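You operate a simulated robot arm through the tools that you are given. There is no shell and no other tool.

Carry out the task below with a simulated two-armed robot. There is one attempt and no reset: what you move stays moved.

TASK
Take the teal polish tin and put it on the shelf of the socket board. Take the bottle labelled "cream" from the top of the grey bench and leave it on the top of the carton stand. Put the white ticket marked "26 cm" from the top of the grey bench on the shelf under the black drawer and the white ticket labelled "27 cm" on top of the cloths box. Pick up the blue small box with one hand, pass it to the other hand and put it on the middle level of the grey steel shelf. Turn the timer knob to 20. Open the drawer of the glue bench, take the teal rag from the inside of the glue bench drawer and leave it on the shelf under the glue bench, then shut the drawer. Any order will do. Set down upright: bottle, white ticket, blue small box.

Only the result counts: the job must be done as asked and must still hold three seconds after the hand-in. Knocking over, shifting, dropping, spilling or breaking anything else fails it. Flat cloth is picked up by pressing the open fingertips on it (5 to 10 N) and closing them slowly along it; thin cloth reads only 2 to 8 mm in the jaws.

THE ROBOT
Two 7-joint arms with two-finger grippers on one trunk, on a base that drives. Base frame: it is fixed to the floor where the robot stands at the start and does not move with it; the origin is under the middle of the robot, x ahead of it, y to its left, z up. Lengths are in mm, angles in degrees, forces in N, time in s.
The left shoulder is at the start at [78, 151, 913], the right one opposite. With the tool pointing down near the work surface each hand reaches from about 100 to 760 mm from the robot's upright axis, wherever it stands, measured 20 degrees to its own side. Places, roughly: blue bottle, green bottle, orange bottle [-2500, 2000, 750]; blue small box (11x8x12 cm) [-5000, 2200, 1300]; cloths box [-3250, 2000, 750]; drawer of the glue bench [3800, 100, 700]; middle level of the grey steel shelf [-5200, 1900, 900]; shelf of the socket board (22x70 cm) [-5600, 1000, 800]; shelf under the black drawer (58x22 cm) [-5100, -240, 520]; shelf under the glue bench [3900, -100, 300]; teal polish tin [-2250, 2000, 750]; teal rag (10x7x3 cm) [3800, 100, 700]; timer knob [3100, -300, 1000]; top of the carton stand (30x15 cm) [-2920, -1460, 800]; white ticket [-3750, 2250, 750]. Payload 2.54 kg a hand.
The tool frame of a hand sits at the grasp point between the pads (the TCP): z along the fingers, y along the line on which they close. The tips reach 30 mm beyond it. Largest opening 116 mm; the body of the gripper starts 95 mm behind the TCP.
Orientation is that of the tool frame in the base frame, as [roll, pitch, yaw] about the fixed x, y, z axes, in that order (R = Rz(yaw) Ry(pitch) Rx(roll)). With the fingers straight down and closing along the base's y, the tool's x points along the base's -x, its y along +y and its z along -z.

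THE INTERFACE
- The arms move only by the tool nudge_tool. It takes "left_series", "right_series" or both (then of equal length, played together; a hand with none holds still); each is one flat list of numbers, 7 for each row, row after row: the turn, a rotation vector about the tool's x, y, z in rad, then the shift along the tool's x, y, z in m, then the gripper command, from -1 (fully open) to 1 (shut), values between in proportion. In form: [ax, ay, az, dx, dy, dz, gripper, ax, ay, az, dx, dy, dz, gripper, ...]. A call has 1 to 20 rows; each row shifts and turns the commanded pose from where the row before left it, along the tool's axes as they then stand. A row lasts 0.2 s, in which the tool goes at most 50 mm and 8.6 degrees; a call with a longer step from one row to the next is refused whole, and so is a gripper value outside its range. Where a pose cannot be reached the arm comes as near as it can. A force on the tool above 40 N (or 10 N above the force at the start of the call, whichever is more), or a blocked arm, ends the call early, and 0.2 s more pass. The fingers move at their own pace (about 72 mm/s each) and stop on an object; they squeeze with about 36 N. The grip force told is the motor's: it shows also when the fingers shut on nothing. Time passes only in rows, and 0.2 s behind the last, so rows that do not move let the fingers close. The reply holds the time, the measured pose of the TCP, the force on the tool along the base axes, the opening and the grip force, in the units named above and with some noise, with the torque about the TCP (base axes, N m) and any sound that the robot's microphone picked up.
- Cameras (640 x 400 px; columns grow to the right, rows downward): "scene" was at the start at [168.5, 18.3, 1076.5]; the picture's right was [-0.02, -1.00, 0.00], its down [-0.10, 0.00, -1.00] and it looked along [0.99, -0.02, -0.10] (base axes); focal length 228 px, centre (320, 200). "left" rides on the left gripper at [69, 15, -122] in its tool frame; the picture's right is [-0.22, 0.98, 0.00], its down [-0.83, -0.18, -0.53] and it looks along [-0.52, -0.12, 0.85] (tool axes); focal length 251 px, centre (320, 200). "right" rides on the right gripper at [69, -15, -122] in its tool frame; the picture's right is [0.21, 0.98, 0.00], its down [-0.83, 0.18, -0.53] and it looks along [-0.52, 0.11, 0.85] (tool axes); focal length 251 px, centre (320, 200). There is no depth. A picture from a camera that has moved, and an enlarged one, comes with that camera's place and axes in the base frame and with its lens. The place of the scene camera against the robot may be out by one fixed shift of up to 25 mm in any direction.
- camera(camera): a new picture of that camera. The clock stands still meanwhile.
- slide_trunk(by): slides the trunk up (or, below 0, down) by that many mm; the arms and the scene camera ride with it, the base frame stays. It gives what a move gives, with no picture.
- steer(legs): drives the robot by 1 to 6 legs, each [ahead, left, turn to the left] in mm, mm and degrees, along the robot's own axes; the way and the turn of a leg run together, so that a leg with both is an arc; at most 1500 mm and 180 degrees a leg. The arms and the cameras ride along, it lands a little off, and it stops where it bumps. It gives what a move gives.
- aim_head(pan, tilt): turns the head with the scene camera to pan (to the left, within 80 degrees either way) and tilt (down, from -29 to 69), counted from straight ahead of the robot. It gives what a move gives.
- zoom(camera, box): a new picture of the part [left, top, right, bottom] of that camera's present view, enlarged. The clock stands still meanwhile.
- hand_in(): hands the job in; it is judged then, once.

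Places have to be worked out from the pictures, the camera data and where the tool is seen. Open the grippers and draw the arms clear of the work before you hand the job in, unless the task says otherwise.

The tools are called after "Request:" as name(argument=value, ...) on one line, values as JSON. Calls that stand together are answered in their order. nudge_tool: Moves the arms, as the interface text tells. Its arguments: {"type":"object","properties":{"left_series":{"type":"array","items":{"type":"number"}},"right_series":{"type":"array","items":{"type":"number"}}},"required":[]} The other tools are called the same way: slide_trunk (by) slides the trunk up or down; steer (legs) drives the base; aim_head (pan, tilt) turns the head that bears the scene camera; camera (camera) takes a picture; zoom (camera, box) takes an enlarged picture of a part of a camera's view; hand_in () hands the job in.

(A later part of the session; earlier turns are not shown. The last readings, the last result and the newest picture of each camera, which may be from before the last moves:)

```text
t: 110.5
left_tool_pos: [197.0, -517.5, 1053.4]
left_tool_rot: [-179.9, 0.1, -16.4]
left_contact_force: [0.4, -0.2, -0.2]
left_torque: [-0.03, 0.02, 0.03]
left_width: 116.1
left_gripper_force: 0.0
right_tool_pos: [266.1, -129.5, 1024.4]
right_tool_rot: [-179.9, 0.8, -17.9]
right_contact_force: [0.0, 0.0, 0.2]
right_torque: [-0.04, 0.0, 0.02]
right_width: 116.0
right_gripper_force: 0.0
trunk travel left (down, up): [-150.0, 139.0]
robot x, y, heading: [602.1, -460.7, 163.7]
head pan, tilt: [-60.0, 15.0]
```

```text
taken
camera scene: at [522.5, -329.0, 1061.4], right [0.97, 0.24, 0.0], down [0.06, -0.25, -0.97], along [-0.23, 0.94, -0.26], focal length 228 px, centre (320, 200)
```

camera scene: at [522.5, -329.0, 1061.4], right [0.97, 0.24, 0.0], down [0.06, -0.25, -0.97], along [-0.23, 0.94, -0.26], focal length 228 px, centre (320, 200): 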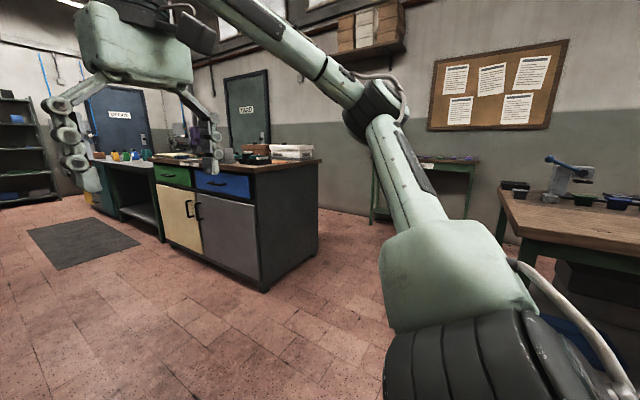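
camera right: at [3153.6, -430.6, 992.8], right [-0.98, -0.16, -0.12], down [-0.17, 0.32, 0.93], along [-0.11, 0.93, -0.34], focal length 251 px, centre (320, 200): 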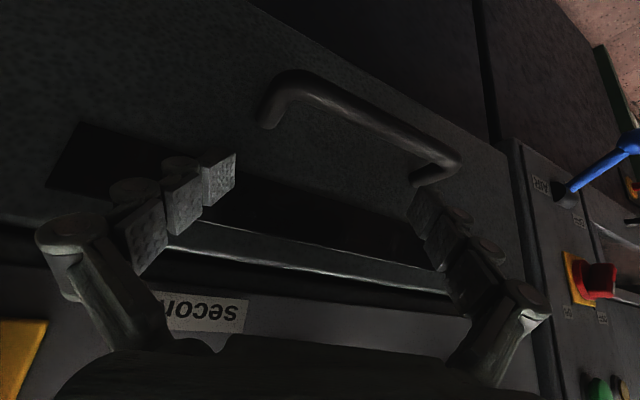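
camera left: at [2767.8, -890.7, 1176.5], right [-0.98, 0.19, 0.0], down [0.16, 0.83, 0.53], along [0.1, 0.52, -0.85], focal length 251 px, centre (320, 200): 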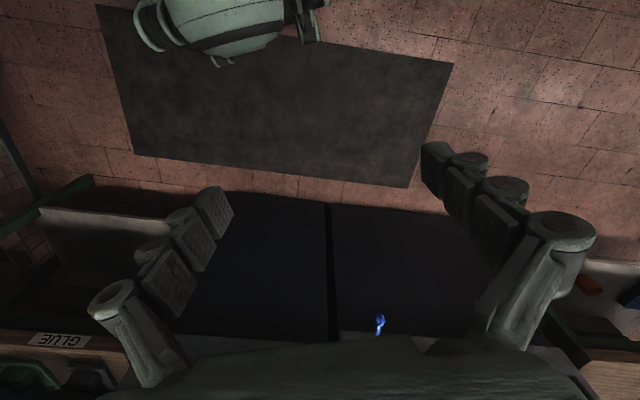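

The gap between the cabinet and the HEELS bench is over 1.1 m wide. I turn right and drive up through its middle.

Request:
steer(legs=[[0, 0, -74], [1450, 0, 0]])

Request:
aim_head(pan=-50, tilt=15)

Request:
camera(camera="scene")

```text
t: 120.9
left_tool_pos: [415.0, 1344.6, 1053.1]
left_tool_rot: [180.0, 0.0, -89.0]
left_contact_force: [-0.1, -0.3, -0.1]
left_torque: [0.0, 0.0, 0.02]
left_width: 115.9
left_gripper_force: 0.2
right_tool_pos: [806.8, 1393.2, 1024.5]
right_tool_rot: [-179.9, 0.8, -90.6]
right_contact_force: [-0.7, -0.9, -0.1]
right_torque: [0.0, -0.03, -0.03]
right_width: 116.1
right_gripper_force: 0.1
trunk travel left (down, up): [-150.0, 139.0]
robot x, y, heading: [585.8, 975.7, 90.8]
head pan, tilt: [-60.0, 15.0]
```

```text
t: 121.6
left_tool_pos: [415.7, 1344.0, 1053.8]
left_tool_rot: [-180.0, 0.0, -89.1]
left_contact_force: [0.6, 0.5, 0.7]
left_torque: [-0.02, -0.03, -0.01]
left_width: 115.8
left_gripper_force: 0.1
right_tool_pos: [808.4, 1393.5, 1025.7]
right_tool_rot: [-179.8, 0.8, -90.7]
right_contact_force: [0.2, -0.3, -0.6]
right_torque: [-0.01, 0.01, 0.0]
right_width: 116.0
right_gripper_force: 0.0
trunk travel left (down, up): [-150.0, 139.0]
robot x, y, heading: [592.9, 976.3, 90.8]
head pan, tilt: [-50.0, 15.0]
```

```text
taken
camera scene: at [669.6, 1125.1, 1061.4], right [0.65, -0.76, 0.0], down [-0.2, -0.17, -0.97], along [0.73, 0.63, -0.26], focal length 228 px, centre (320, 200)
```

scene: 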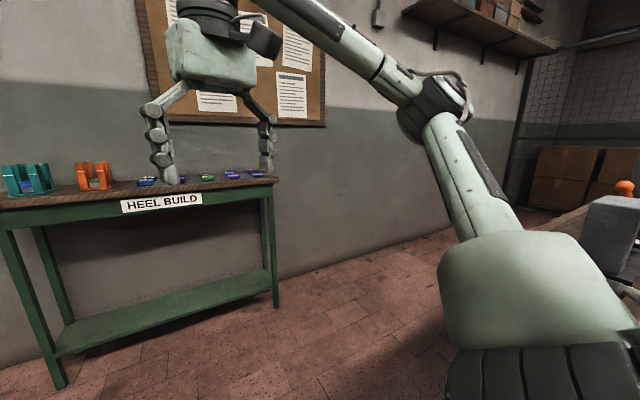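

HEEL BUILD table front runs (494,2503)–(1429,2154), HEELS back corner ~(1239,1134): a 1 m corridor. I go forward 600, turn to -17°, and look down the alley.

Request:
steer(legs=[[600, 0, 0], [0, 0, -107.8]])

Request:
aim_head(pan=0, tilt=15)

Request:
camera(camera="scene")

```text
t: 129.7
left_tool_pos: [988.7, 1624.9, 1054.3]
left_tool_rot: [-180.0, 0.1, 163.0]
left_contact_force: [0.8, 0.1, 0.3]
left_torque: [-0.04, -0.02, -0.04]
left_width: 116.1
left_gripper_force: 0.1
right_tool_pos: [915.5, 1239.0, 1025.2]
right_tool_rot: [-180.0, 0.9, 161.2]
right_contact_force: [0.0, -0.3, 0.4]
right_torque: [0.02, -0.02, 0.03]
right_width: 116.2
right_gripper_force: 0.1
trunk travel left (down, up): [-150.0, 139.0]
robot x, y, heading: [585.5, 1572.6, -17.1]
head pan, tilt: [-50.0, 15.0]
```

```text
t: 130.8
left_tool_pos: [989.5, 1624.5, 1052.0]
left_tool_rot: [-180.0, 0.1, 162.9]
left_contact_force: [-0.2, 0.0, 0.3]
left_torque: [0.0, 0.06, -0.02]
left_width: 115.9
left_gripper_force: 0.1
right_tool_pos: [915.1, 1237.6, 1025.2]
right_tool_rot: [-179.9, 0.8, 161.2]
right_contact_force: [0.8, -0.3, -0.4]
right_torque: [-0.02, -0.01, -0.03]
right_width: 115.9
right_gripper_force: 0.1
trunk travel left (down, up): [-150.0, 139.0]
robot x, y, heading: [583.6, 1572.6, -17.1]
head pan, tilt: [0.0, 15.0]
```

```text
taken
camera scene: at [747.0, 1545.2, 1061.4], right [-0.3, -0.95, 0.0], down [-0.25, 0.08, -0.97], along [0.92, -0.29, -0.26], focal length 228 px, centre (320, 200)
```

scene: 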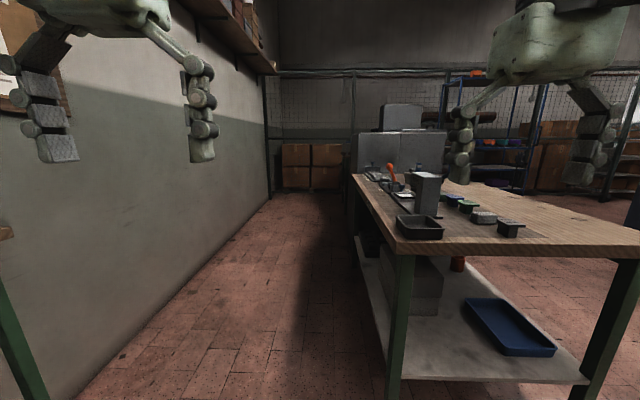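

The alley behind is clear and runs exactly along -17°. I shift left to its middle and drive on.

Request:
steer(legs=[[800, 270, 0], [1300, 0, 0]])

Request:
aim_head(pan=-25, tilt=15)

Request:
camera(camera="scene")

```text
t: 141.6
left_tool_pos: [3103.0, 1277.2, 1053.7]
left_tool_rot: [179.9, -0.1, 164.1]
left_contact_force: [-0.2, -0.2, 0.4]
left_torque: [0.05, 0.0, 0.01]
left_width: 115.9
left_gripper_force: 0.0
right_tool_pos: [3036.4, 887.8, 1025.2]
right_tool_rot: [-179.9, 0.8, 162.3]
right_contact_force: [-0.1, 0.4, -0.1]
right_torque: [-0.02, 0.03, 0.02]
right_width: 116.1
right_gripper_force: 0.0
trunk travel left (down, up): [-150.0, 139.0]
robot x, y, heading: [2698.0, 1215.8, -15.8]
head pan, tilt: [0.0, 15.0]
```

```text
t: 142.4
left_tool_pos: [3103.2, 1276.4, 1053.7]
left_tool_rot: [180.0, 0.1, 164.0]
left_contact_force: [-0.2, 0.2, 0.0]
left_torque: [-0.03, -0.01, 0.03]
left_width: 116.0
left_gripper_force: 0.0
right_tool_pos: [3036.4, 888.2, 1025.1]
right_tool_rot: [-179.9, 0.8, 162.4]
right_contact_force: [0.6, 0.0, -0.6]
right_torque: [-0.05, -0.02, 0.03]
right_width: 116.1
right_gripper_force: 0.1
trunk travel left (down, up): [-150.0, 139.0]
robot x, y, heading: [2697.7, 1218.1, -15.9]
head pan, tilt: [-25.0, 15.0]
```

```text
taken
camera scene: at [2843.9, 1156.3, 1061.4], right [-0.66, -0.75, 0.0], down [-0.2, 0.17, -0.97], along [0.73, -0.64, -0.26], focal length 228 px, centre (320, 200)
```

scene: 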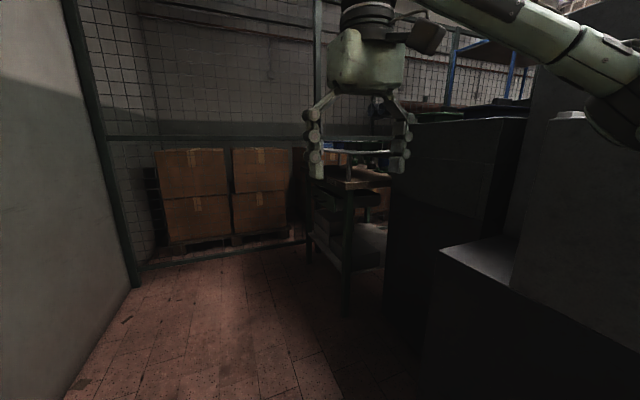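

The bench's back edge runs (3657,210)–(4272,20). I drive to about (4019, 882) and turn to face the bench back.

Request:
steer(legs=[[1340, 40, 0], [0, 0, -91]])

Request:
aim_head(pan=0, tilt=30)

Request:
camera(camera="scene")

```text
t: 153.2
left_tool_pos: [4082.0, 478.9, 1053.8]
left_tool_rot: [179.9, -0.1, 74.1]
left_contact_force: [0.0, 0.0, 0.2]
left_torque: [-0.01, 0.04, -0.02]
left_width: 115.6
left_gripper_force: 0.1
right_tool_pos: [3693.4, 545.7, 1024.8]
right_tool_rot: [-180.0, 0.9, 72.4]
right_contact_force: [0.0, 0.6, -0.4]
right_torque: [-0.01, 0.01, 0.02]
right_width: 115.9
right_gripper_force: 0.1
trunk travel left (down, up): [-150.0, 139.0]
robot x, y, heading: [4023.2, 883.3, -106.1]
head pan, tilt: [-25.0, 15.0]
```

```text
t: 154.1
left_tool_pos: [4081.6, 478.6, 1053.8]
left_tool_rot: [180.0, 0.0, 74.0]
left_contact_force: [-0.7, 0.4, -0.1]
left_torque: [-0.02, 0.02, 0.01]
left_width: 116.3
left_gripper_force: 0.0
right_tool_pos: [3693.3, 544.6, 1025.8]
right_tool_rot: [-179.8, 0.8, 72.4]
right_contact_force: [-0.1, 0.3, -0.8]
right_torque: [0.02, -0.01, 0.02]
right_width: 115.8
right_gripper_force: 0.2
trunk travel left (down, up): [-150.0, 139.0]
robot x, y, heading: [4021.5, 883.3, -106.0]
head pan, tilt: [0.0, 30.0]
```

```text
taken
camera scene: at [3985.2, 750.0, 1037.2], right [-0.96, 0.28, 0.0], down [0.14, 0.48, -0.87], along [-0.24, -0.83, -0.5], focal length 228 px, centre (320, 200)
```

scene: 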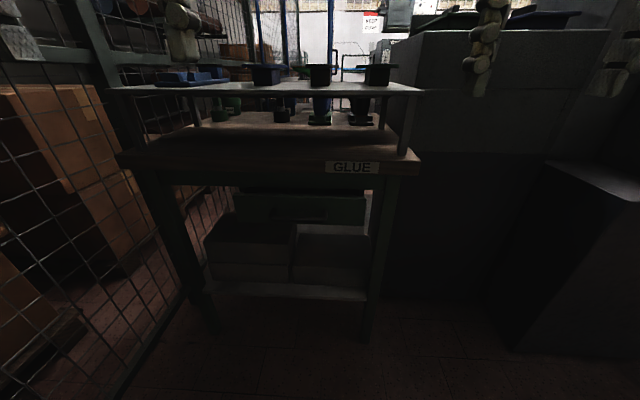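

Now I see the drawer front under the top at the back, with a handle, and boxes on the shelf below. I zoom in.

Request:
zoom(camera="scene", box=[180, 140, 440, 310])

```text
2.35 times, centred on (310, 225) of scene
camera zoom: at [3985.2, 750.0, 1037.2], right [-0.96, 0.28, 0.0], down [0.14, 0.48, -0.87], along [-0.24, -0.83, -0.5], focal length 538 px, centre (344, 141)
```

zoom: 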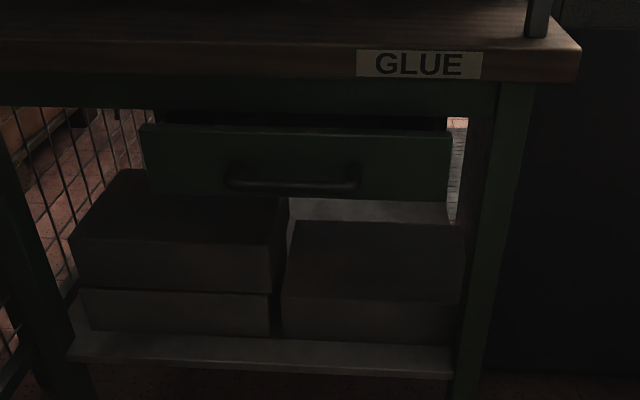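

The drawer has a wide bar handle near (3879, 141, ~620). I lower the trunk and bring the left hand down in front of the bench, tilting it forward.

Request:
slide_trunk(by=-150)

Request:
nudge_tool(left_series=[0, 0, 0, 0, 0, 0.04, -1, 0, 0, 0, 0, 0, 0.04, -1, 0, 0, 0, -0.02, 0, 0.04, -1, 0, 0, 0, -0.02, 0, 0.04, -1, 0, 0, 0, -0.02, 0, 0.03, -1, 0, -0.1428, 0, 0, 0, 0, -1, 0, -0.1428, 0, 0, 0, 0, -1, 0, -0.1428, 0, 0, 0, 0, -1, 0, -0.1428, 0, 0, 0, 0, -1, 0, -0.1428, 0, 0, 0, 0, -1, 0, -0.1428, 0, 0, 0, 0, -1, 0, -0.1428, 0, 0, 0, 0, -1])

Request:
camera(camera="left")

Request:
camera(camera="scene")

```text
t: 155.8
left_tool_pos: [4081.7, 479.5, 904.7]
left_tool_rot: [179.9, 0.0, 73.9]
left_contact_force: [0.0, 0.0, -0.2]
left_torque: [0.0, -0.02, 0.0]
left_width: 116.0
left_gripper_force: 0.0
right_tool_pos: [3693.3, 543.7, 875.2]
right_tool_rot: [-179.9, 0.8, 72.4]
right_contact_force: [-0.3, -0.5, 0.2]
right_torque: [-0.01, -0.01, -0.01]
right_width: 115.9
right_gripper_force: 0.0
trunk travel left (down, up): [0.0, 289.0]
robot x, y, heading: [4022.4, 880.0, -105.9]
head pan, tilt: [0.0, 30.0]
```

```text
t: 158.4
left_tool_pos: [4031.0, 367.4, 752.0]
left_tool_rot: [180.0, 57.2, 74.2]
left_contact_force: [1.0, 0.1, 0.0]
left_torque: [-0.01, -0.03, -0.03]
left_width: 115.9
left_gripper_force: 0.1
left hand out of reach, approached as far as the arm can: row 10, 11, 12
right_tool_pos: [3693.3, 544.7, 875.7]
right_tool_rot: [-179.9, 0.8, 72.4]
right_contact_force: [0.1, -0.2, 0.4]
right_torque: [-0.01, 0.0, 0.02]
right_width: 115.7
right_gripper_force: 0.0
trunk travel left (down, up): [0.0, 289.0]
robot x, y, heading: [4021.1, 883.7, -106.2]
head pan, tilt: [0.0, 30.0]
```

```text
taken
camera left: at [4083.6, 497.2, 758.7], right [0.91, -0.38, 0.18], down [-0.17, 0.05, 0.98], along [-0.38, -0.92, -0.02], focal length 251 px, centre (320, 200)
```

left: 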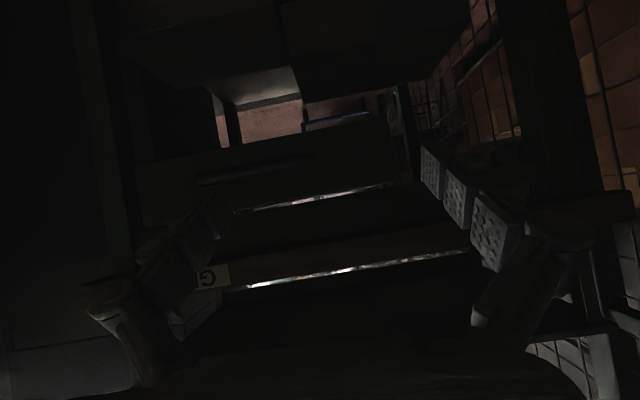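

```text
taken
camera scene: at [3985.3, 750.0, 887.1], right [-0.96, 0.28, 0.0], down [0.14, 0.48, -0.87], along [-0.24, -0.83, -0.5], focal length 228 px, centre (320, 200)
```

scene: 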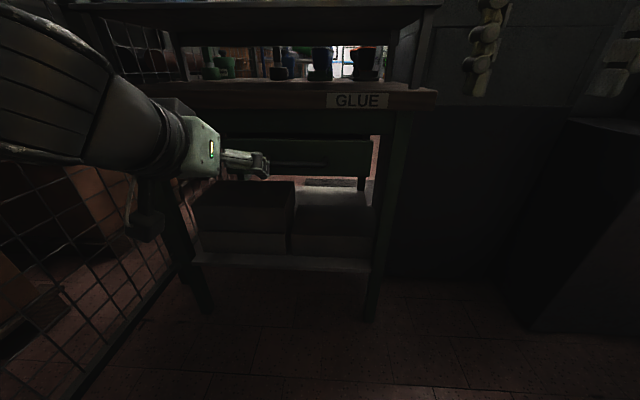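

Triangulating, the handle is near (3890, 229, 697). I line the left hand up with it, level the tilt to about 20° down and roll it 90° so the fingers close vertically.

Request:
nudge_tool(left_series=[0, 0, 0, -0.0039, -0.025, 0.0243, -1, 0, 0, 0, -0.0039, -0.025, 0.0243, -1, 0, 0, 0, -0.0039, -0.025, 0.0243, -1, 0, 0, 0, -0.0039, -0.025, 0.015, -1, 0, -0.1135, 0, 0, 0, 0, -1, 0, -0.1135, 0, 0, 0, 0, -1, 0, 0, 0.1428, 0, 0, 0, -1, 0, 0, 0.1428, 0, 0, 0, -1, 0, 0, 0.1428, 0, 0, 0, -1, 0, 0, 0.1428, 0, 0, 0, -1, 0, 0, 0.1428, 0, 0, 0, -1, 0, 0, 0.1428, 0, 0, 0, -1, 0, 0, 0.1428, 0, 0, 0, -1, 0, 0, 0.1428, 0, 0, 0, -1, 0, 0, 0.1428, 0, 0, 0, -1, 0, 0, 0.1428, 0, 0, 0, -1, 0, 0, 0.1428, 0, 0, 0, -1])

Request:
camera(camera="left")

Request:
camera(camera="scene")

```text
t: 162.1
left_tool_pos: [3919.9, 313.8, 717.4]
left_tool_rot: [109.7, -0.1, -16.1]
left_contact_force: [0.0, -0.3, -0.6]
left_torque: [0.02, 0.03, -0.01]
left_width: 116.2
left_gripper_force: 0.1
left hand out of reach, approached as far as the arm can: row 6
right_tool_pos: [3692.5, 545.4, 875.1]
right_tool_rot: [-179.9, 0.8, 72.5]
right_contact_force: [-0.4, 0.2, -0.4]
right_torque: [-0.02, 0.02, -0.01]
right_width: 115.8
right_gripper_force: 0.0
trunk travel left (down, up): [0.0, 289.0]
robot x, y, heading: [4017.5, 880.3, -106.3]
head pan, tilt: [0.0, 30.0]
```

```text
taken
camera left: at [4015.6, 399.2, 773.5], right [-0.3, -0.26, 0.92], down [-0.64, 0.77, 0.01], along [-0.71, -0.58, -0.39], focal length 251 px, centre (320, 200)
```

left: 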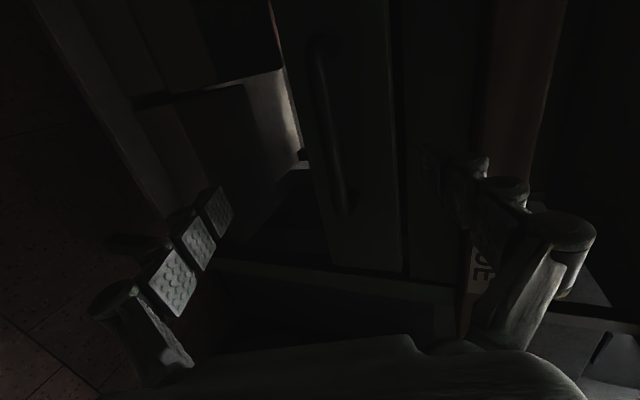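

```text
taken
camera scene: at [3985.3, 750.0, 887.2], right [-0.96, 0.28, 0.0], down [0.14, 0.48, -0.87], along [-0.24, -0.83, -0.5], focal length 228 px, centre (320, 200)
```

scene: 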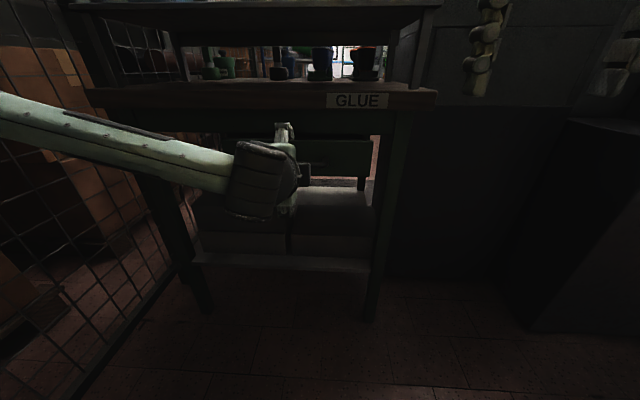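

The bar lies about 90 mm ahead of the tool and ~10 mm above its axis. I narrow the jaws to ~70 mm, advance 75 mm, and close on the bar.

Request:
nudge_tool(left_series=[0, 0, 0, 0, 0.008, 0.02, -0.3, 0, 0, 0, 0, 0, 0.02, -0.3, 0, 0, 0, 0, 0, 0.02, -0.3, 0, 0, 0, 0, 0, 0.015, -0.3])

Request:
camera(camera="left")

Request:
zoom(camera="scene", box=[220, 100, 400, 212])

```text
t: 163.1
left_tool_pos: [3910.9, 241.7, 701.8]
left_tool_rot: [109.7, 0.0, -16.1]
left_contact_force: [-0.2, 1.2, 0.8]
left_torque: [-0.01, -0.02, -0.01]
left_width: 75.5
left_gripper_force: 0.0
left hand out of reach, approached as far as the arm can: row 3, 4
right_tool_pos: [3692.6, 544.5, 875.9]
right_tool_rot: [-179.9, 0.7, 72.4]
right_contact_force: [0.2, 0.0, -0.5]
right_torque: [0.0, -0.01, 0.0]
right_width: 116.1
right_gripper_force: 0.1
trunk travel left (down, up): [0.0, 289.0]
robot x, y, heading: [4019.5, 885.0, -106.1]
head pan, tilt: [0.0, 30.0]
```

```text
taken
camera left: at [4006.3, 327.4, 758.2], right [-0.3, -0.26, 0.92], down [-0.64, 0.77, 0.01], along [-0.71, -0.58, -0.39], focal length 251 px, centre (320, 200)
```

left: 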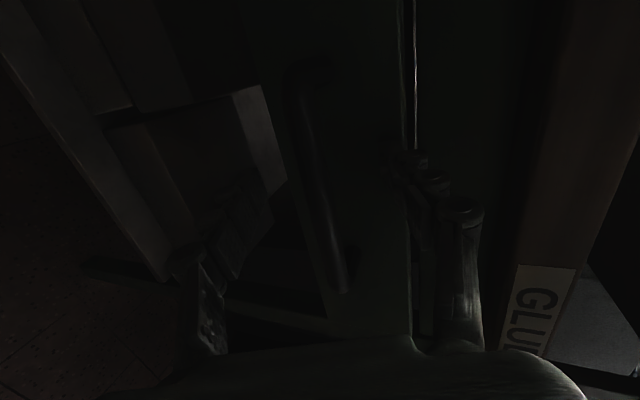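

```text
3.56 times, centred on (310, 156) of scene
camera zoom: at [3985.3, 750.0, 887.2], right [-0.96, 0.28, 0.0], down [0.14, 0.48, -0.87], along [-0.24, -0.83, -0.5], focal length 812 px, centre (356, 356)
```

zoom: 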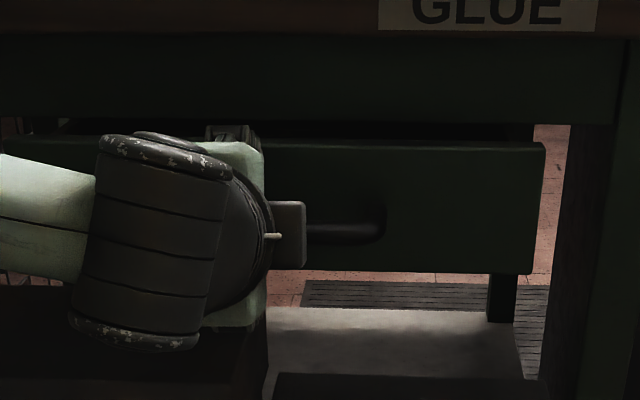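

The bar is between the fingers, about 24 mm ahead of the TCP, near the tips. The arm is near its limit, so I roll the base 20 mm ahead and then close.

Request:
steer(legs=[[18, 0, 0]])

Request:
nudge_tool(left_series=[0, 0, 0, 0, 0, 0, 0.2, 0, 0, 0, 0, 0, 0, 0.6, 0, 0, 0, 0, 0, 0, 1, 0, 0, 0, 0, 0, 0, 1, 0, 0, 0, 0, 0, 0, 1])

Request:
camera(camera="left")

```text
t: 163.8
left_tool_pos: [3906.0, 224.7, 701.6]
left_tool_rot: [109.9, -0.1, -16.2]
left_contact_force: [1.0, 0.9, -0.9]
left_torque: [-0.01, -0.02, 0.02]
left_width: 78.9
left_gripper_force: 0.0
right_tool_pos: [3687.2, 526.3, 874.7]
right_tool_rot: [-179.9, 0.9, 72.5]
right_contact_force: [0.9, 0.1, 0.0]
right_torque: [-0.01, -0.01, -0.04]
right_width: 116.1
right_gripper_force: 0.1
trunk travel left (down, up): [0.0, 289.0]
robot x, y, heading: [4015.8, 867.9, -105.9]
head pan, tilt: [0.0, 30.0]
```

```text
t: 165.0
left_tool_pos: [3906.2, 224.9, 695.1]
left_tool_rot: [110.7, -0.2, -16.1]
left_contact_force: [6.9, 21.9, -28.9]
left_torque: [-0.68, -0.37, -0.23]
left_width: 14.1
left_gripper_force: 38.6
right_tool_pos: [3688.0, 527.4, 874.2]
right_tool_rot: [-180.0, 0.7, 72.5]
right_contact_force: [0.0, 0.1, 0.3]
right_torque: [-0.01, -0.01, 0.03]
right_width: 116.0
right_gripper_force: 0.1
trunk travel left (down, up): [0.0, 289.0]
robot x, y, heading: [4015.7, 860.6, -105.8]
head pan, tilt: [0.0, 30.0]
```

```text
taken
camera left: at [4001.5, 310.7, 752.7], right [-0.3, -0.27, 0.91], down [-0.64, 0.77, 0.02], along [-0.71, -0.58, -0.41], focal length 251 px, centre (320, 200)
```

left: 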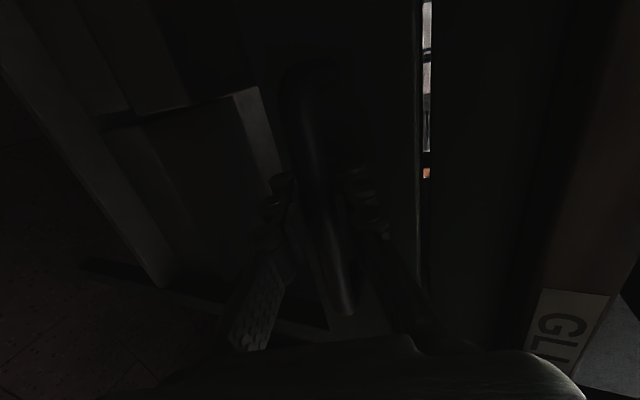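

The bar is held (14 mm). I ease the load on the hand, then test-pull 20 mm along the drawer's direction.

Request:
nudge_tool(left_series=[0, 0, 0, 0, -0.006, -0.002, 1, 0, 0, 0, 0, -0.0034, -0.0094, 1, 0, 0, 0, 0, -0.0034, -0.0094, 1, 0, 0, 0, 0, 0, 0, 1])

Request:
zoom(camera="scene", box=[220, 100, 400, 212])

```text
t: 166.0
left_tool_pos: [3912.2, 245.5, 694.4]
left_tool_rot: [110.1, 0.1, -15.8]
left_contact_force: [5.0, -2.6, -19.1]
left_torque: [-0.43, -0.46, -0.54]
left_width: 13.7
left_gripper_force: 38.6
right_tool_pos: [3687.8, 525.9, 875.0]
right_tool_rot: [-179.9, 0.7, 72.4]
right_contact_force: [0.1, 0.1, -0.5]
right_torque: [-0.02, -0.03, 0.02]
right_width: 115.8
right_gripper_force: 0.1
trunk travel left (down, up): [0.0, 289.0]
robot x, y, heading: [4017.6, 866.0, -106.2]
head pan, tilt: [0.0, 30.0]
```

```text
3.56 times, centred on (310, 156) of scene
camera zoom: at [3980.3, 731.2, 886.8], right [-0.96, 0.28, 0.0], down [0.14, 0.48, -0.86], along [-0.24, -0.83, -0.5], focal length 812 px, centre (356, 356)
```

zoom: 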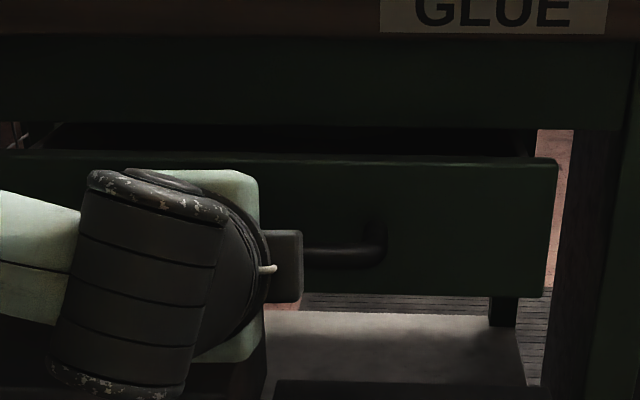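

The drawer slides. I keep pulling with the arm by 100 mm and watch the forces.

Request:
nudge_tool(left_series=[0, 0, 0, 0, -0.0067, -0.0188, 1, 0, 0, 0, 0, -0.0067, -0.0188, 1, 0, 0, 0, 0, -0.0067, -0.0188, 1, 0, 0, 0, 0, -0.0067, -0.0188, 1, 0, 0, 0, 0, -0.0067, -0.0188, 1, 0, 0, 0, 0, 0, 0, 1])

Request:
camera(camera="scene")

```text
t: 167.4
left_tool_pos: [3942.5, 340.9, 695.4]
left_tool_rot: [110.1, -0.1, -15.6]
left_contact_force: [27.8, -10.4, -13.5]
left_torque: [-0.37, -0.52, -0.56]
left_width: 14.4
left_gripper_force: 38.6
right_tool_pos: [3688.8, 526.5, 875.6]
right_tool_rot: [-179.8, 0.7, 72.4]
right_contact_force: [0.2, -0.3, -0.2]
right_torque: [0.0, 0.02, 0.01]
right_width: 116.0
right_gripper_force: 0.0
trunk travel left (down, up): [0.0, 289.0]
robot x, y, heading: [4014.2, 865.7, -106.2]
head pan, tilt: [0.0, 30.0]
```

```text
taken
camera scene: at [3981.3, 731.4, 887.0], right [-0.96, 0.28, 0.0], down [0.14, 0.48, -0.87], along [-0.24, -0.83, -0.5], focal length 228 px, centre (320, 200)
```

scene: 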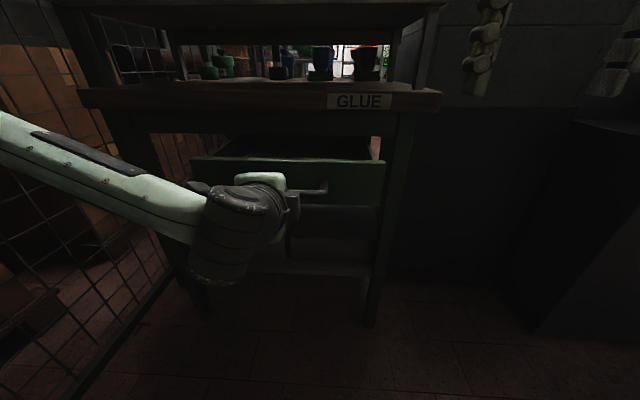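

Open about 115 mm; a side load builds since the drawer runs a touch more along +x. I relieve that and pull the rest by backing the base.

Request:
nudge_tool(left_series=[0, 0, 0, 0.005, -0.002, 0, 1, 0, 0, 0, 0.002, 0, 0, 1])

Request:
steer(legs=[[-120, -3, 0]])

Request:
camera(camera="scene")

```text
t: 168.0
left_tool_pos: [3942.3, 343.1, 695.4]
left_tool_rot: [109.9, 0.2, -16.7]
left_contact_force: [-8.6, 1.9, -10.3]
left_torque: [-0.43, -0.59, 0.23]
left_width: 13.8
left_gripper_force: 38.2
right_tool_pos: [3686.1, 526.4, 875.1]
right_tool_rot: [179.9, 0.8, 72.4]
right_contact_force: [-0.2, -0.3, 0.2]
right_torque: [-0.01, 0.01, -0.02]
right_width: 115.8
right_gripper_force: 0.1
trunk travel left (down, up): [0.0, 289.0]
robot x, y, heading: [4016.8, 865.8, -106.3]
head pan, tilt: [0.0, 30.0]
```

```text
t: 169.3
left_tool_pos: [3978.0, 457.8, 694.0]
left_tool_rot: [109.8, 0.1, -16.0]
left_contact_force: [28.3, -8.9, -3.0]
left_torque: [-0.26, -0.59, -0.55]
left_width: 14.5
left_gripper_force: 38.9
right_tool_pos: [3718.0, 644.7, 875.0]
right_tool_rot: [-179.8, 0.7, 72.1]
right_contact_force: [0.2, 0.5, 0.3]
right_torque: [0.04, 0.01, -0.05]
right_width: 116.0
right_gripper_force: 0.0
trunk travel left (down, up): [0.0, 289.0]
robot x, y, heading: [4044.1, 977.6, -106.5]
head pan, tilt: [0.0, 30.0]
```

```text
taken
camera scene: at [4011.5, 849.0, 887.1], right [-0.96, 0.28, 0.0], down [0.14, 0.48, -0.87], along [-0.24, -0.83, -0.5], focal length 228 px, centre (320, 200)
```

scene: 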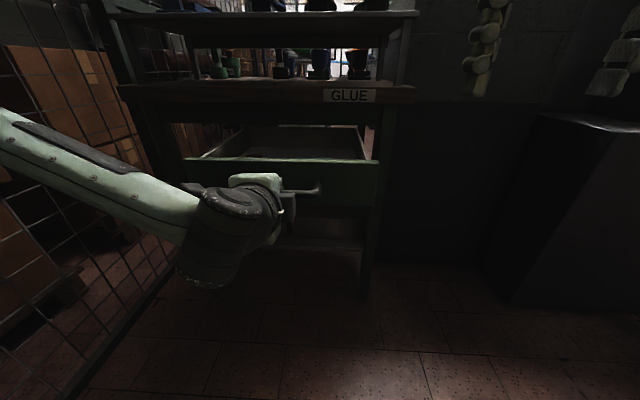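

Drawer is open about 240 mm. I zoom in to look for the teal rag inside.

Request:
zoom(camera="scene", box=[170, 110, 400, 250])

Request:
camera(camera="right")

```text
2.78 times, centred on (285, 180) of scene
camera zoom: at [4011.5, 849.0, 887.1], right [-0.96, 0.28, 0.0], down [0.14, 0.48, -0.87], along [-0.24, -0.83, -0.5], focal length 636 px, centre (417, 256)
```

zoom: 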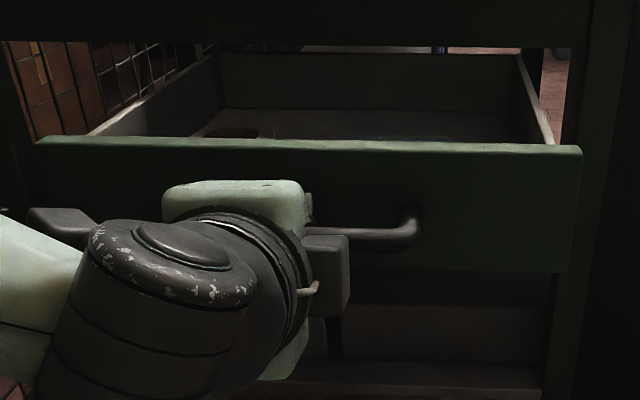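

```text
taken
camera right: at [3726.4, 715.7, 996.5], right [1.0, -0.1, -0.01], down [-0.08, -0.84, 0.54], along [-0.06, -0.54, -0.84], focal length 251 px, centre (320, 200)
```

right: 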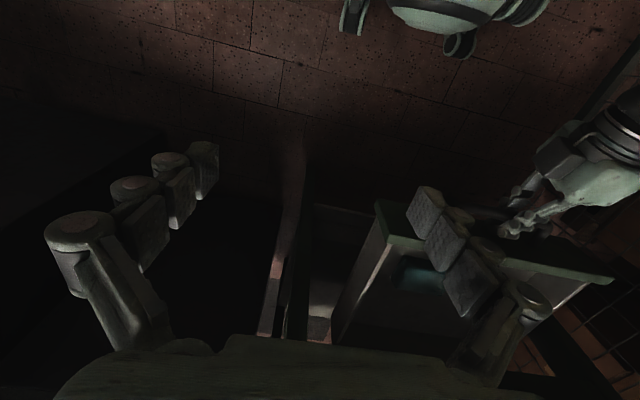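

The rag shows in the right hand's view near (3870, 316) in the drawer. I move the right hand over the drawer, staying high, to see it better.

Request:
nudge_tool(right_series=[0, 0, 0, -0.03, 0.033, 0, -1, 0, 0, 0, -0.03, 0.033, 0, -1, 0, 0, 0, -0.03, 0.033, 0, -1, 0, 0, 0, -0.03, 0.02, 0, -1, 0, 0, 0, -0.03, 0.01, 0, -1])

Request:
camera(camera="right")

Request:
zoom(camera="right", box=[240, 60, 480, 260])

```text
t: 170.5
left_tool_pos: [3976.6, 457.1, 695.4]
left_tool_rot: [109.9, 0.0, -15.9]
left_contact_force: [9.2, -5.0, -2.8]
left_torque: [-0.18, -0.46, -0.74]
left_width: 13.6
left_gripper_force: 38.4
right_tool_pos: [3794.9, 464.1, 876.7]
right_tool_rot: [-179.9, 0.8, 72.1]
right_contact_force: [0.6, -0.1, -0.7]
right_torque: [-0.04, 0.02, 0.03]
right_width: 116.0
right_gripper_force: 0.0
trunk travel left (down, up): [0.0, 289.0]
robot x, y, heading: [4048.0, 977.7, -106.2]
head pan, tilt: [0.0, 30.0]
```

```text
taken
camera right: at [3802.9, 534.4, 997.6], right [1.0, -0.1, 0.0], down [-0.08, -0.84, 0.54], along [-0.06, -0.54, -0.84], focal length 251 px, centre (320, 200)
```

right: 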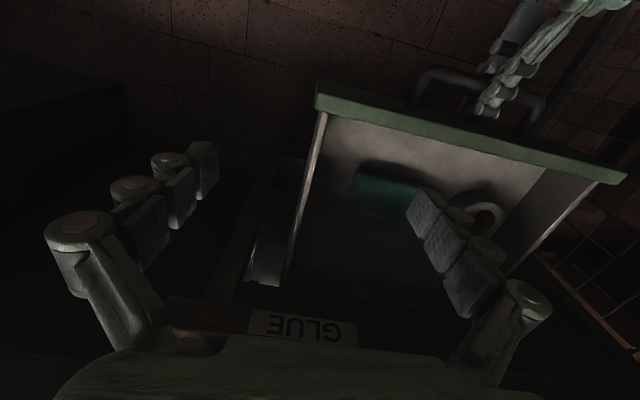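

```text
2.00 times, centred on (360, 160) of right
camera zoom: at [3802.9, 534.4, 997.6], right [1.0, -0.1, 0.0], down [-0.08, -0.84, 0.54], along [-0.06, -0.54, -0.84], focal length 503 px, centre (240, 280)
```

zoom: 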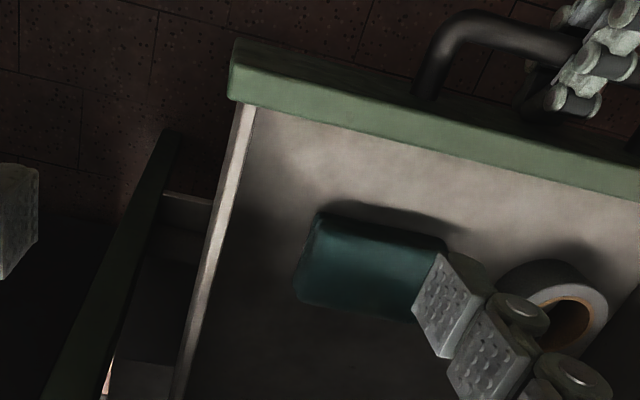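

The rag lies at about (3878, 340), long side along the drawer front, with a tape roll beside it. I turn the right tool -90° so it closes across the rag's 7 cm side.

Request:
nudge_tool(right_series=[0, 0, -0.1428, 0, 0, 0, -1, 0, 0, -0.1428, 0, 0, 0, -1, 0, 0, -0.1428, 0, 0, 0, -1, 0, 0, -0.1428, 0, 0, 0, -1, 0, 0, -0.1428, 0, 0, 0, -1, 0, 0, -0.1428, 0, 0, 0, -1, 0, 0, -0.1428, 0, 0, 0, -1, 0, 0, -0.1428, 0, 0, 0, -1, 0, 0, -0.1428, 0, 0, 0, -1, 0, 0, -0.1428, 0, 0, 0, -1, 0, 0, -0.1428, 0, 0, 0, -1])

Request:
camera(camera="right")

```text
t: 172.9
left_tool_pos: [3977.4, 458.0, 694.6]
left_tool_rot: [109.9, 0.0, -16.1]
left_contact_force: [12.1, -4.7, -5.1]
left_torque: [-0.25, -0.58, -0.29]
left_width: 13.9
left_gripper_force: 38.8
right_tool_pos: [3794.4, 462.9, 877.1]
right_tool_rot: [-179.2, 0.0, 162.3]
right_contact_force: [-0.2, -0.7, 0.3]
right_torque: [-0.01, -0.01, -0.03]
right_width: 116.1
right_gripper_force: 0.0
trunk travel left (down, up): [0.0, 289.0]
robot x, y, heading: [4044.2, 979.1, -106.1]
head pan, tilt: [0.0, 30.0]
```

```text
taken
camera right: at [3725.9, 470.1, 999.4], right [0.09, 1.0, -0.01], down [0.85, -0.07, 0.53], along [0.53, -0.06, -0.85], focal length 251 px, centre (320, 200)
```

right: 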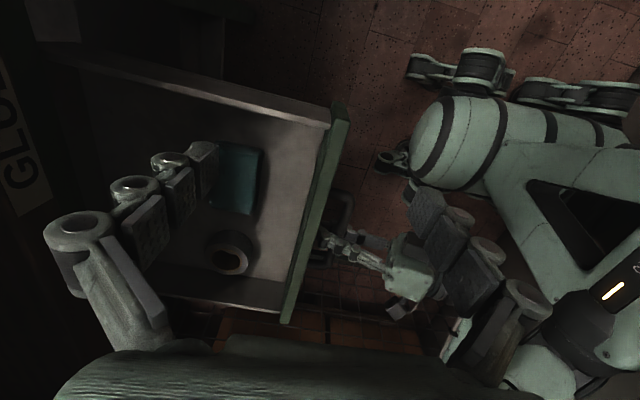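

The rag center is about (3876, 337) from both views. I move over it at height first.

Request:
nudge_tool(right_series=[0, 0, 0, -0.029, -0.024, 0, -1, 0, 0, 0, -0.029, -0.024, 0, -1, 0, 0, 0, -0.029, -0.024, 0, -1, 0, 0, 0, -0.029, -0.023, 0, -1, 0, 0, 0, 0, 0, 0.04, -1, 0, 0, 0, 0, 0, 0.04, -1])

Request:
camera(camera="right")

Request:
camera(camera="scene")

```text
t: 174.3
left_tool_pos: [3978.7, 458.1, 695.1]
left_tool_rot: [109.9, 0.0, -15.9]
left_contact_force: [9.2, -4.9, -6.9]
left_torque: [-0.41, -0.51, -0.28]
left_width: 14.0
left_gripper_force: 37.5
right_tool_pos: [3848.3, 375.0, 797.6]
right_tool_rot: [-179.2, -0.2, 162.1]
right_contact_force: [-0.7, 0.1, -0.3]
right_torque: [-0.02, -0.01, 0.01]
right_width: 115.7
right_gripper_force: 0.0
right hand out of reach, approached as far as the arm can: row 3, 4
trunk travel left (down, up): [0.0, 289.0]
robot x, y, heading: [4047.8, 981.2, -106.4]
head pan, tilt: [0.0, 30.0]
```

```text
taken
camera right: at [3779.3, 383.2, 920.4], right [0.1, 1.0, -0.01], down [0.84, -0.07, 0.53], along [0.53, -0.06, -0.85], focal length 251 px, centre (320, 200)
```

right: 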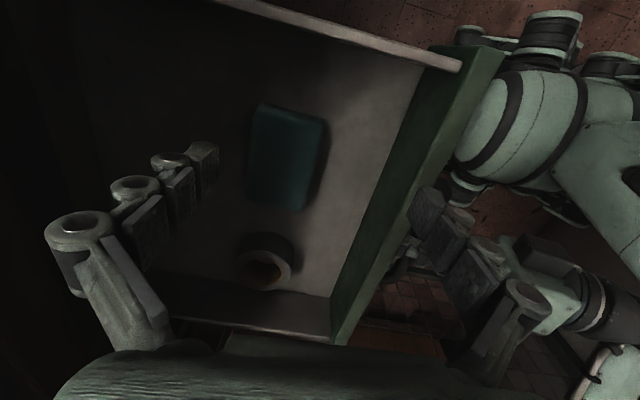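

```text
taken
camera scene: at [4010.8, 849.2, 887.2], right [-0.96, 0.28, 0.0], down [0.14, 0.48, -0.87], along [-0.24, -0.83, -0.5], focal length 228 px, centre (320, 200)
```

scene: 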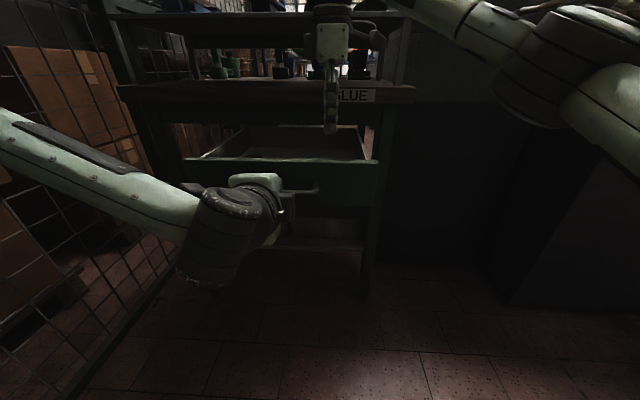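

Rag center confirmed near (3872, 337). I correct the position and descend to just above it.

Request:
nudge_tool(right_series=[0, 0, 0, -0.017, -0.014, 0.02, -1, 0, 0, 0, -0.0175, -0.0148, 0.02, -1, 0, 0, 0, 0, 0, 0.02, -1])

Request:
camera(camera="right")

```text
t: 175.1
left_tool_pos: [3976.2, 459.0, 695.0]
left_tool_rot: [109.9, 0.0, -16.0]
left_contact_force: [10.4, -4.8, -4.9]
left_torque: [-0.28, -0.48, -0.52]
left_width: 13.8
left_gripper_force: 38.3
right_tool_pos: [3871.3, 336.0, 737.4]
right_tool_rot: [-179.3, -0.1, 162.2]
right_contact_force: [-0.1, 0.0, 0.1]
right_torque: [-0.02, -0.02, 0.0]
right_width: 116.2
right_gripper_force: 0.0
trunk travel left (down, up): [0.0, 289.0]
robot x, y, heading: [4047.9, 981.1, -106.3]
head pan, tilt: [0.0, 30.0]
```

```text
taken
camera right: at [3802.3, 342.6, 860.0], right [0.1, 1.0, -0.01], down [0.84, -0.07, 0.53], along [0.53, -0.06, -0.85], focal length 251 px, centre (320, 200)
```

right: 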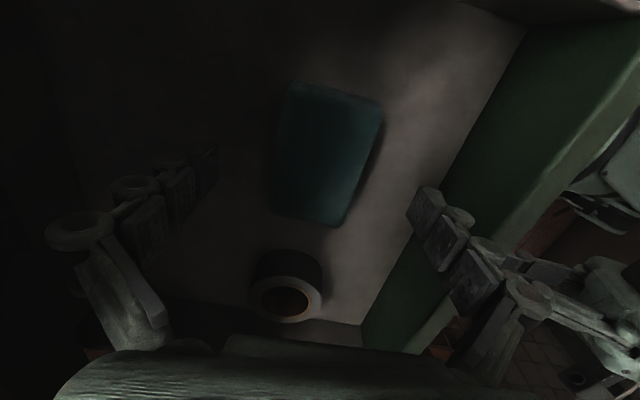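

Well centred. I narrow the jaws to about 95 mm and descend in small steps, watching the force for the drawer floor.

Request:
nudge_tool(right_series=[0, 0, 0, 0, 0, 0, -0.64, 0, 0, 0, 0, 0, 0.015, -0.64, 0, 0, 0, 0, 0, 0.012, -0.64, 0, 0, 0, 0, 0, 0, -0.64])

Request:
camera(camera="right")

```text
t: 176.1
left_tool_pos: [3977.0, 457.9, 694.3]
left_tool_rot: [110.0, 0.0, -16.0]
left_contact_force: [9.8, -3.1, -4.7]
left_torque: [-0.25, -0.59, -0.39]
left_width: 14.0
left_gripper_force: 38.1
right_tool_pos: [3871.1, 337.1, 710.5]
right_tool_rot: [-179.2, -0.1, 162.1]
right_contact_force: [0.0, -0.3, -0.1]
right_torque: [-0.01, 0.0, -0.03]
right_width: 95.1
right_gripper_force: 0.0
trunk travel left (down, up): [0.0, 289.0]
robot x, y, heading: [4047.7, 981.2, -106.3]
head pan, tilt: [0.0, 30.0]
```

```text
taken
camera right: at [3801.9, 343.4, 832.7], right [0.1, 1.0, -0.01], down [0.84, -0.07, 0.53], along [0.53, -0.06, -0.85], focal length 251 px, centre (320, 200)
```

right: 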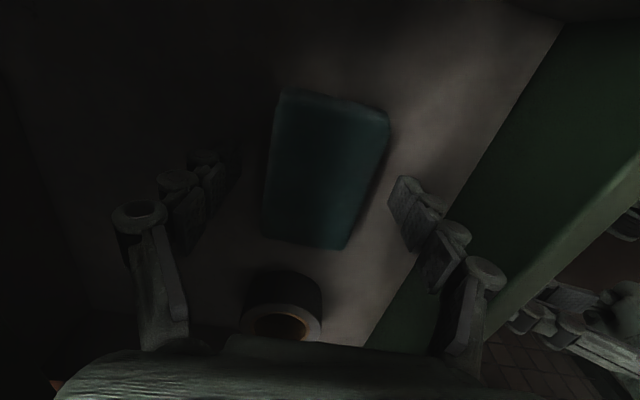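

Still free. I continue down in 8 mm steps.

Request:
nudge_tool(right_series=[0, 0, 0, 0, 0, 0.008, -0.64, 0, 0, 0, 0, 0, 0.008, -0.64, 0, 0, 0, 0, 0, 0, -0.64])

Request:
camera(camera="right")

```text
t: 176.9
left_tool_pos: [3976.8, 458.8, 694.7]
left_tool_rot: [109.9, 0.0, -16.0]
left_contact_force: [9.0, -3.0, -4.8]
left_torque: [-0.27, -0.58, -0.34]
left_width: 14.0
left_gripper_force: 38.8
right_tool_pos: [3870.3, 337.8, 695.6]
right_tool_rot: [-179.2, -0.1, 162.1]
right_contact_force: [0.3, -0.1, -1.1]
right_torque: [-0.02, 0.02, 0.01]
right_width: 95.0
right_gripper_force: 0.1
trunk travel left (down, up): [0.0, 289.0]
robot x, y, heading: [4050.0, 981.0, -106.5]
head pan, tilt: [0.0, 30.0]
```

```text
taken
camera right: at [3801.4, 344.3, 817.1], right [0.1, 1.0, -0.01], down [0.84, -0.07, 0.53], along [0.53, -0.06, -0.85], focal length 251 px, centre (320, 200)
```

right: 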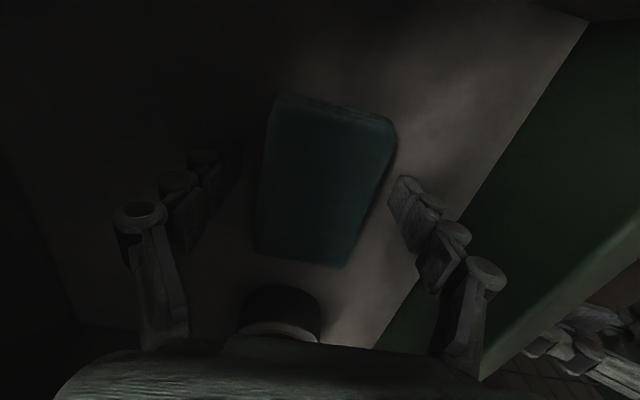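

By its apparent size, the rag's top is near z 692, so the tips (666) are close to the floor. I close gently on it.

Request:
nudge_tool(right_series=[0, 0, 0, 0, 0, 0, -0.4, 0, 0, 0, 0, 0, 0, -0.1, 0, 0, 0, 0, 0, 0, 0.2, 0, 0, 0, 0, 0, 0, 0.5, 0, 0, 0, 0, 0, 0, 1, 0, 0, 0, 0, 0, 0, 1])

Request:
camera(camera="right")

```text
t: 178.1
left_tool_pos: [3976.6, 458.6, 694.8]
left_tool_rot: [109.9, -0.2, -16.0]
left_contact_force: [1.5, -2.3, 3.8]
left_torque: [-0.13, -0.48, -0.69]
left_width: 13.8
left_gripper_force: 38.3
right_tool_pos: [3872.2, 337.9, 700.2]
right_tool_rot: [-179.1, 0.1, 162.2]
right_contact_force: [0.6, 1.8, 7.6]
right_torque: [0.31, -0.1, -0.02]
right_width: 64.6
right_gripper_force: 35.2
trunk travel left (down, up): [0.0, 289.0]
robot x, y, heading: [4043.7, 979.3, -106.3]
head pan, tilt: [0.0, 30.0]
stopped in row 6 (right hand): the force on the tool passed its limit at 42 N (the readings are from after the stop); the commanded pose is now the measured one
```

```text
taken
camera right: at [3802.4, 346.0, 821.9], right [0.09, 1.0, -0.02], down [0.84, -0.07, 0.53], along [0.53, -0.06, -0.85], focal length 251 px, centre (320, 200)
```

right: 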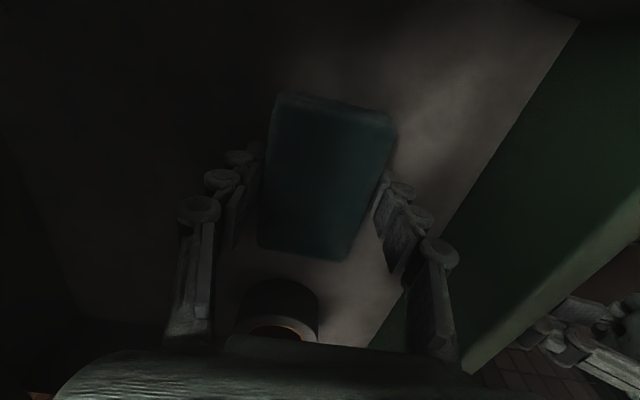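

The rag is between the pads (65 mm, 35 N). I lift 50 mm slowly and check that it comes along.

Request:
nudge_tool(right_series=[0, 0, 0, 0, 0, -0.01, 1, 0, 0, 0, 0, 0, -0.02, 1, 0, 0, 0, 0, 0, -0.02, 1, 0, 0, 0, 0, 0, -0.02, 1])

Request:
camera(camera="right")

```text
t: 179.1
left_tool_pos: [3976.9, 457.6, 695.1]
left_tool_rot: [109.9, -0.1, -15.9]
left_contact_force: [3.6, 0.0, 11.7]
left_torque: [-0.06, -0.63, -0.19]
left_width: 13.9
left_gripper_force: 38.6
right_tool_pos: [3873.0, 338.9, 768.8]
right_tool_rot: [-179.2, -0.1, 162.3]
right_contact_force: [0.2, 0.4, -0.3]
right_torque: [0.02, 0.05, 0.0]
right_width: 64.8
right_gripper_force: 36.3
trunk travel left (down, up): [0.0, 289.0]
robot x, y, heading: [4043.3, 984.2, -106.3]
head pan, tilt: [0.0, 30.0]
```

```text
taken
camera right: at [3803.6, 346.3, 891.1], right [0.09, 1.0, -0.01], down [0.84, -0.07, 0.53], along [0.53, -0.06, -0.85], focal length 251 px, centre (320, 200)
```

right: 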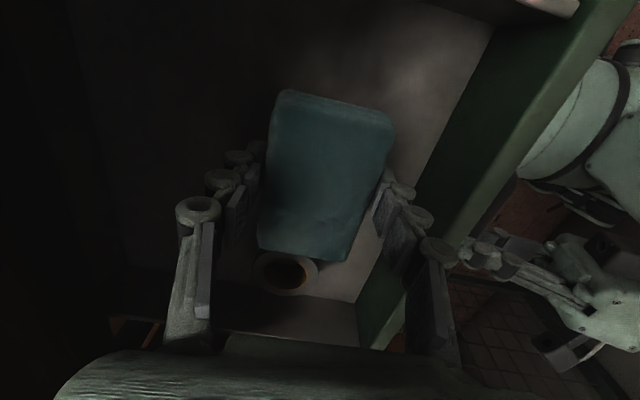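

Rag in hand. I draw the right hand up, back and to the right, clear of the drawer and the left hand.

Request:
nudge_tool(right_series=[0, 0, 0, 0.01, 0.01, -0.03, 1, 0, 0, 0, 0.02, 0.02, -0.03, 1, 0, 0, 0, 0.03, 0.025, -0.02, 1, 0, 0, 0, 0.03, 0.03, 0, 1, 0, 0, 0, 0.03, 0.03, 0, 1, 0, 0, 0, 0.03, 0.03, 0, 1])

Request:
camera(camera="scene")

Request:
camera(camera="right")

```text
t: 180.5
left_tool_pos: [3977.7, 457.6, 694.9]
left_tool_rot: [109.9, -0.1, -15.9]
left_contact_force: [3.4, 0.4, 15.3]
left_torque: [-0.15, -0.92, 0.52]
left_width: 13.8
left_gripper_force: 38.7
right_tool_pos: [3772.3, 523.6, 846.7]
right_tool_rot: [-179.1, -0.1, 162.2]
right_contact_force: [0.7, -0.2, -0.3]
right_torque: [0.02, 0.02, 0.01]
right_width: 64.8
right_gripper_force: 36.1
trunk travel left (down, up): [0.0, 289.0]
robot x, y, heading: [4044.0, 982.1, -106.4]
head pan, tilt: [0.0, 30.0]
```

```text
taken
camera scene: at [4010.6, 850.3, 887.4], right [-0.96, 0.28, 0.0], down [0.14, 0.48, -0.87], along [-0.24, -0.83, -0.5], focal length 228 px, centre (320, 200)
```

scene: 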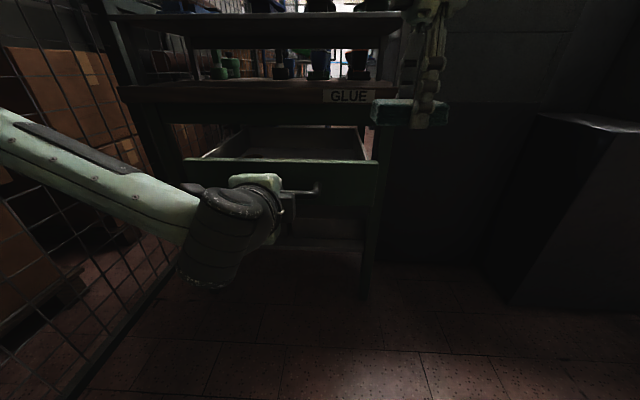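

```text
taken
camera right: at [3703.4, 531.4, 969.0], right [0.09, 1.0, -0.01], down [0.84, -0.07, 0.53], along [0.53, -0.06, -0.85], focal length 251 px, centre (320, 200)
```

right: 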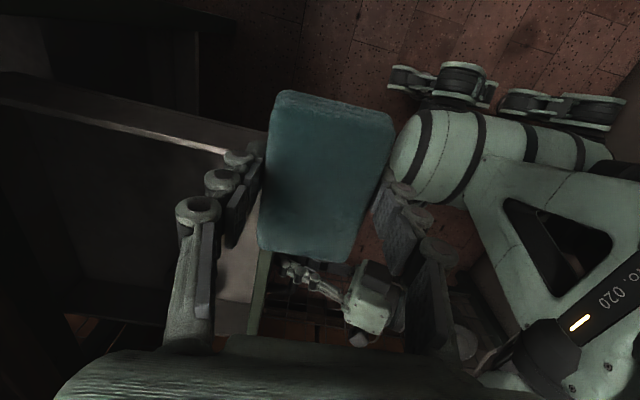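

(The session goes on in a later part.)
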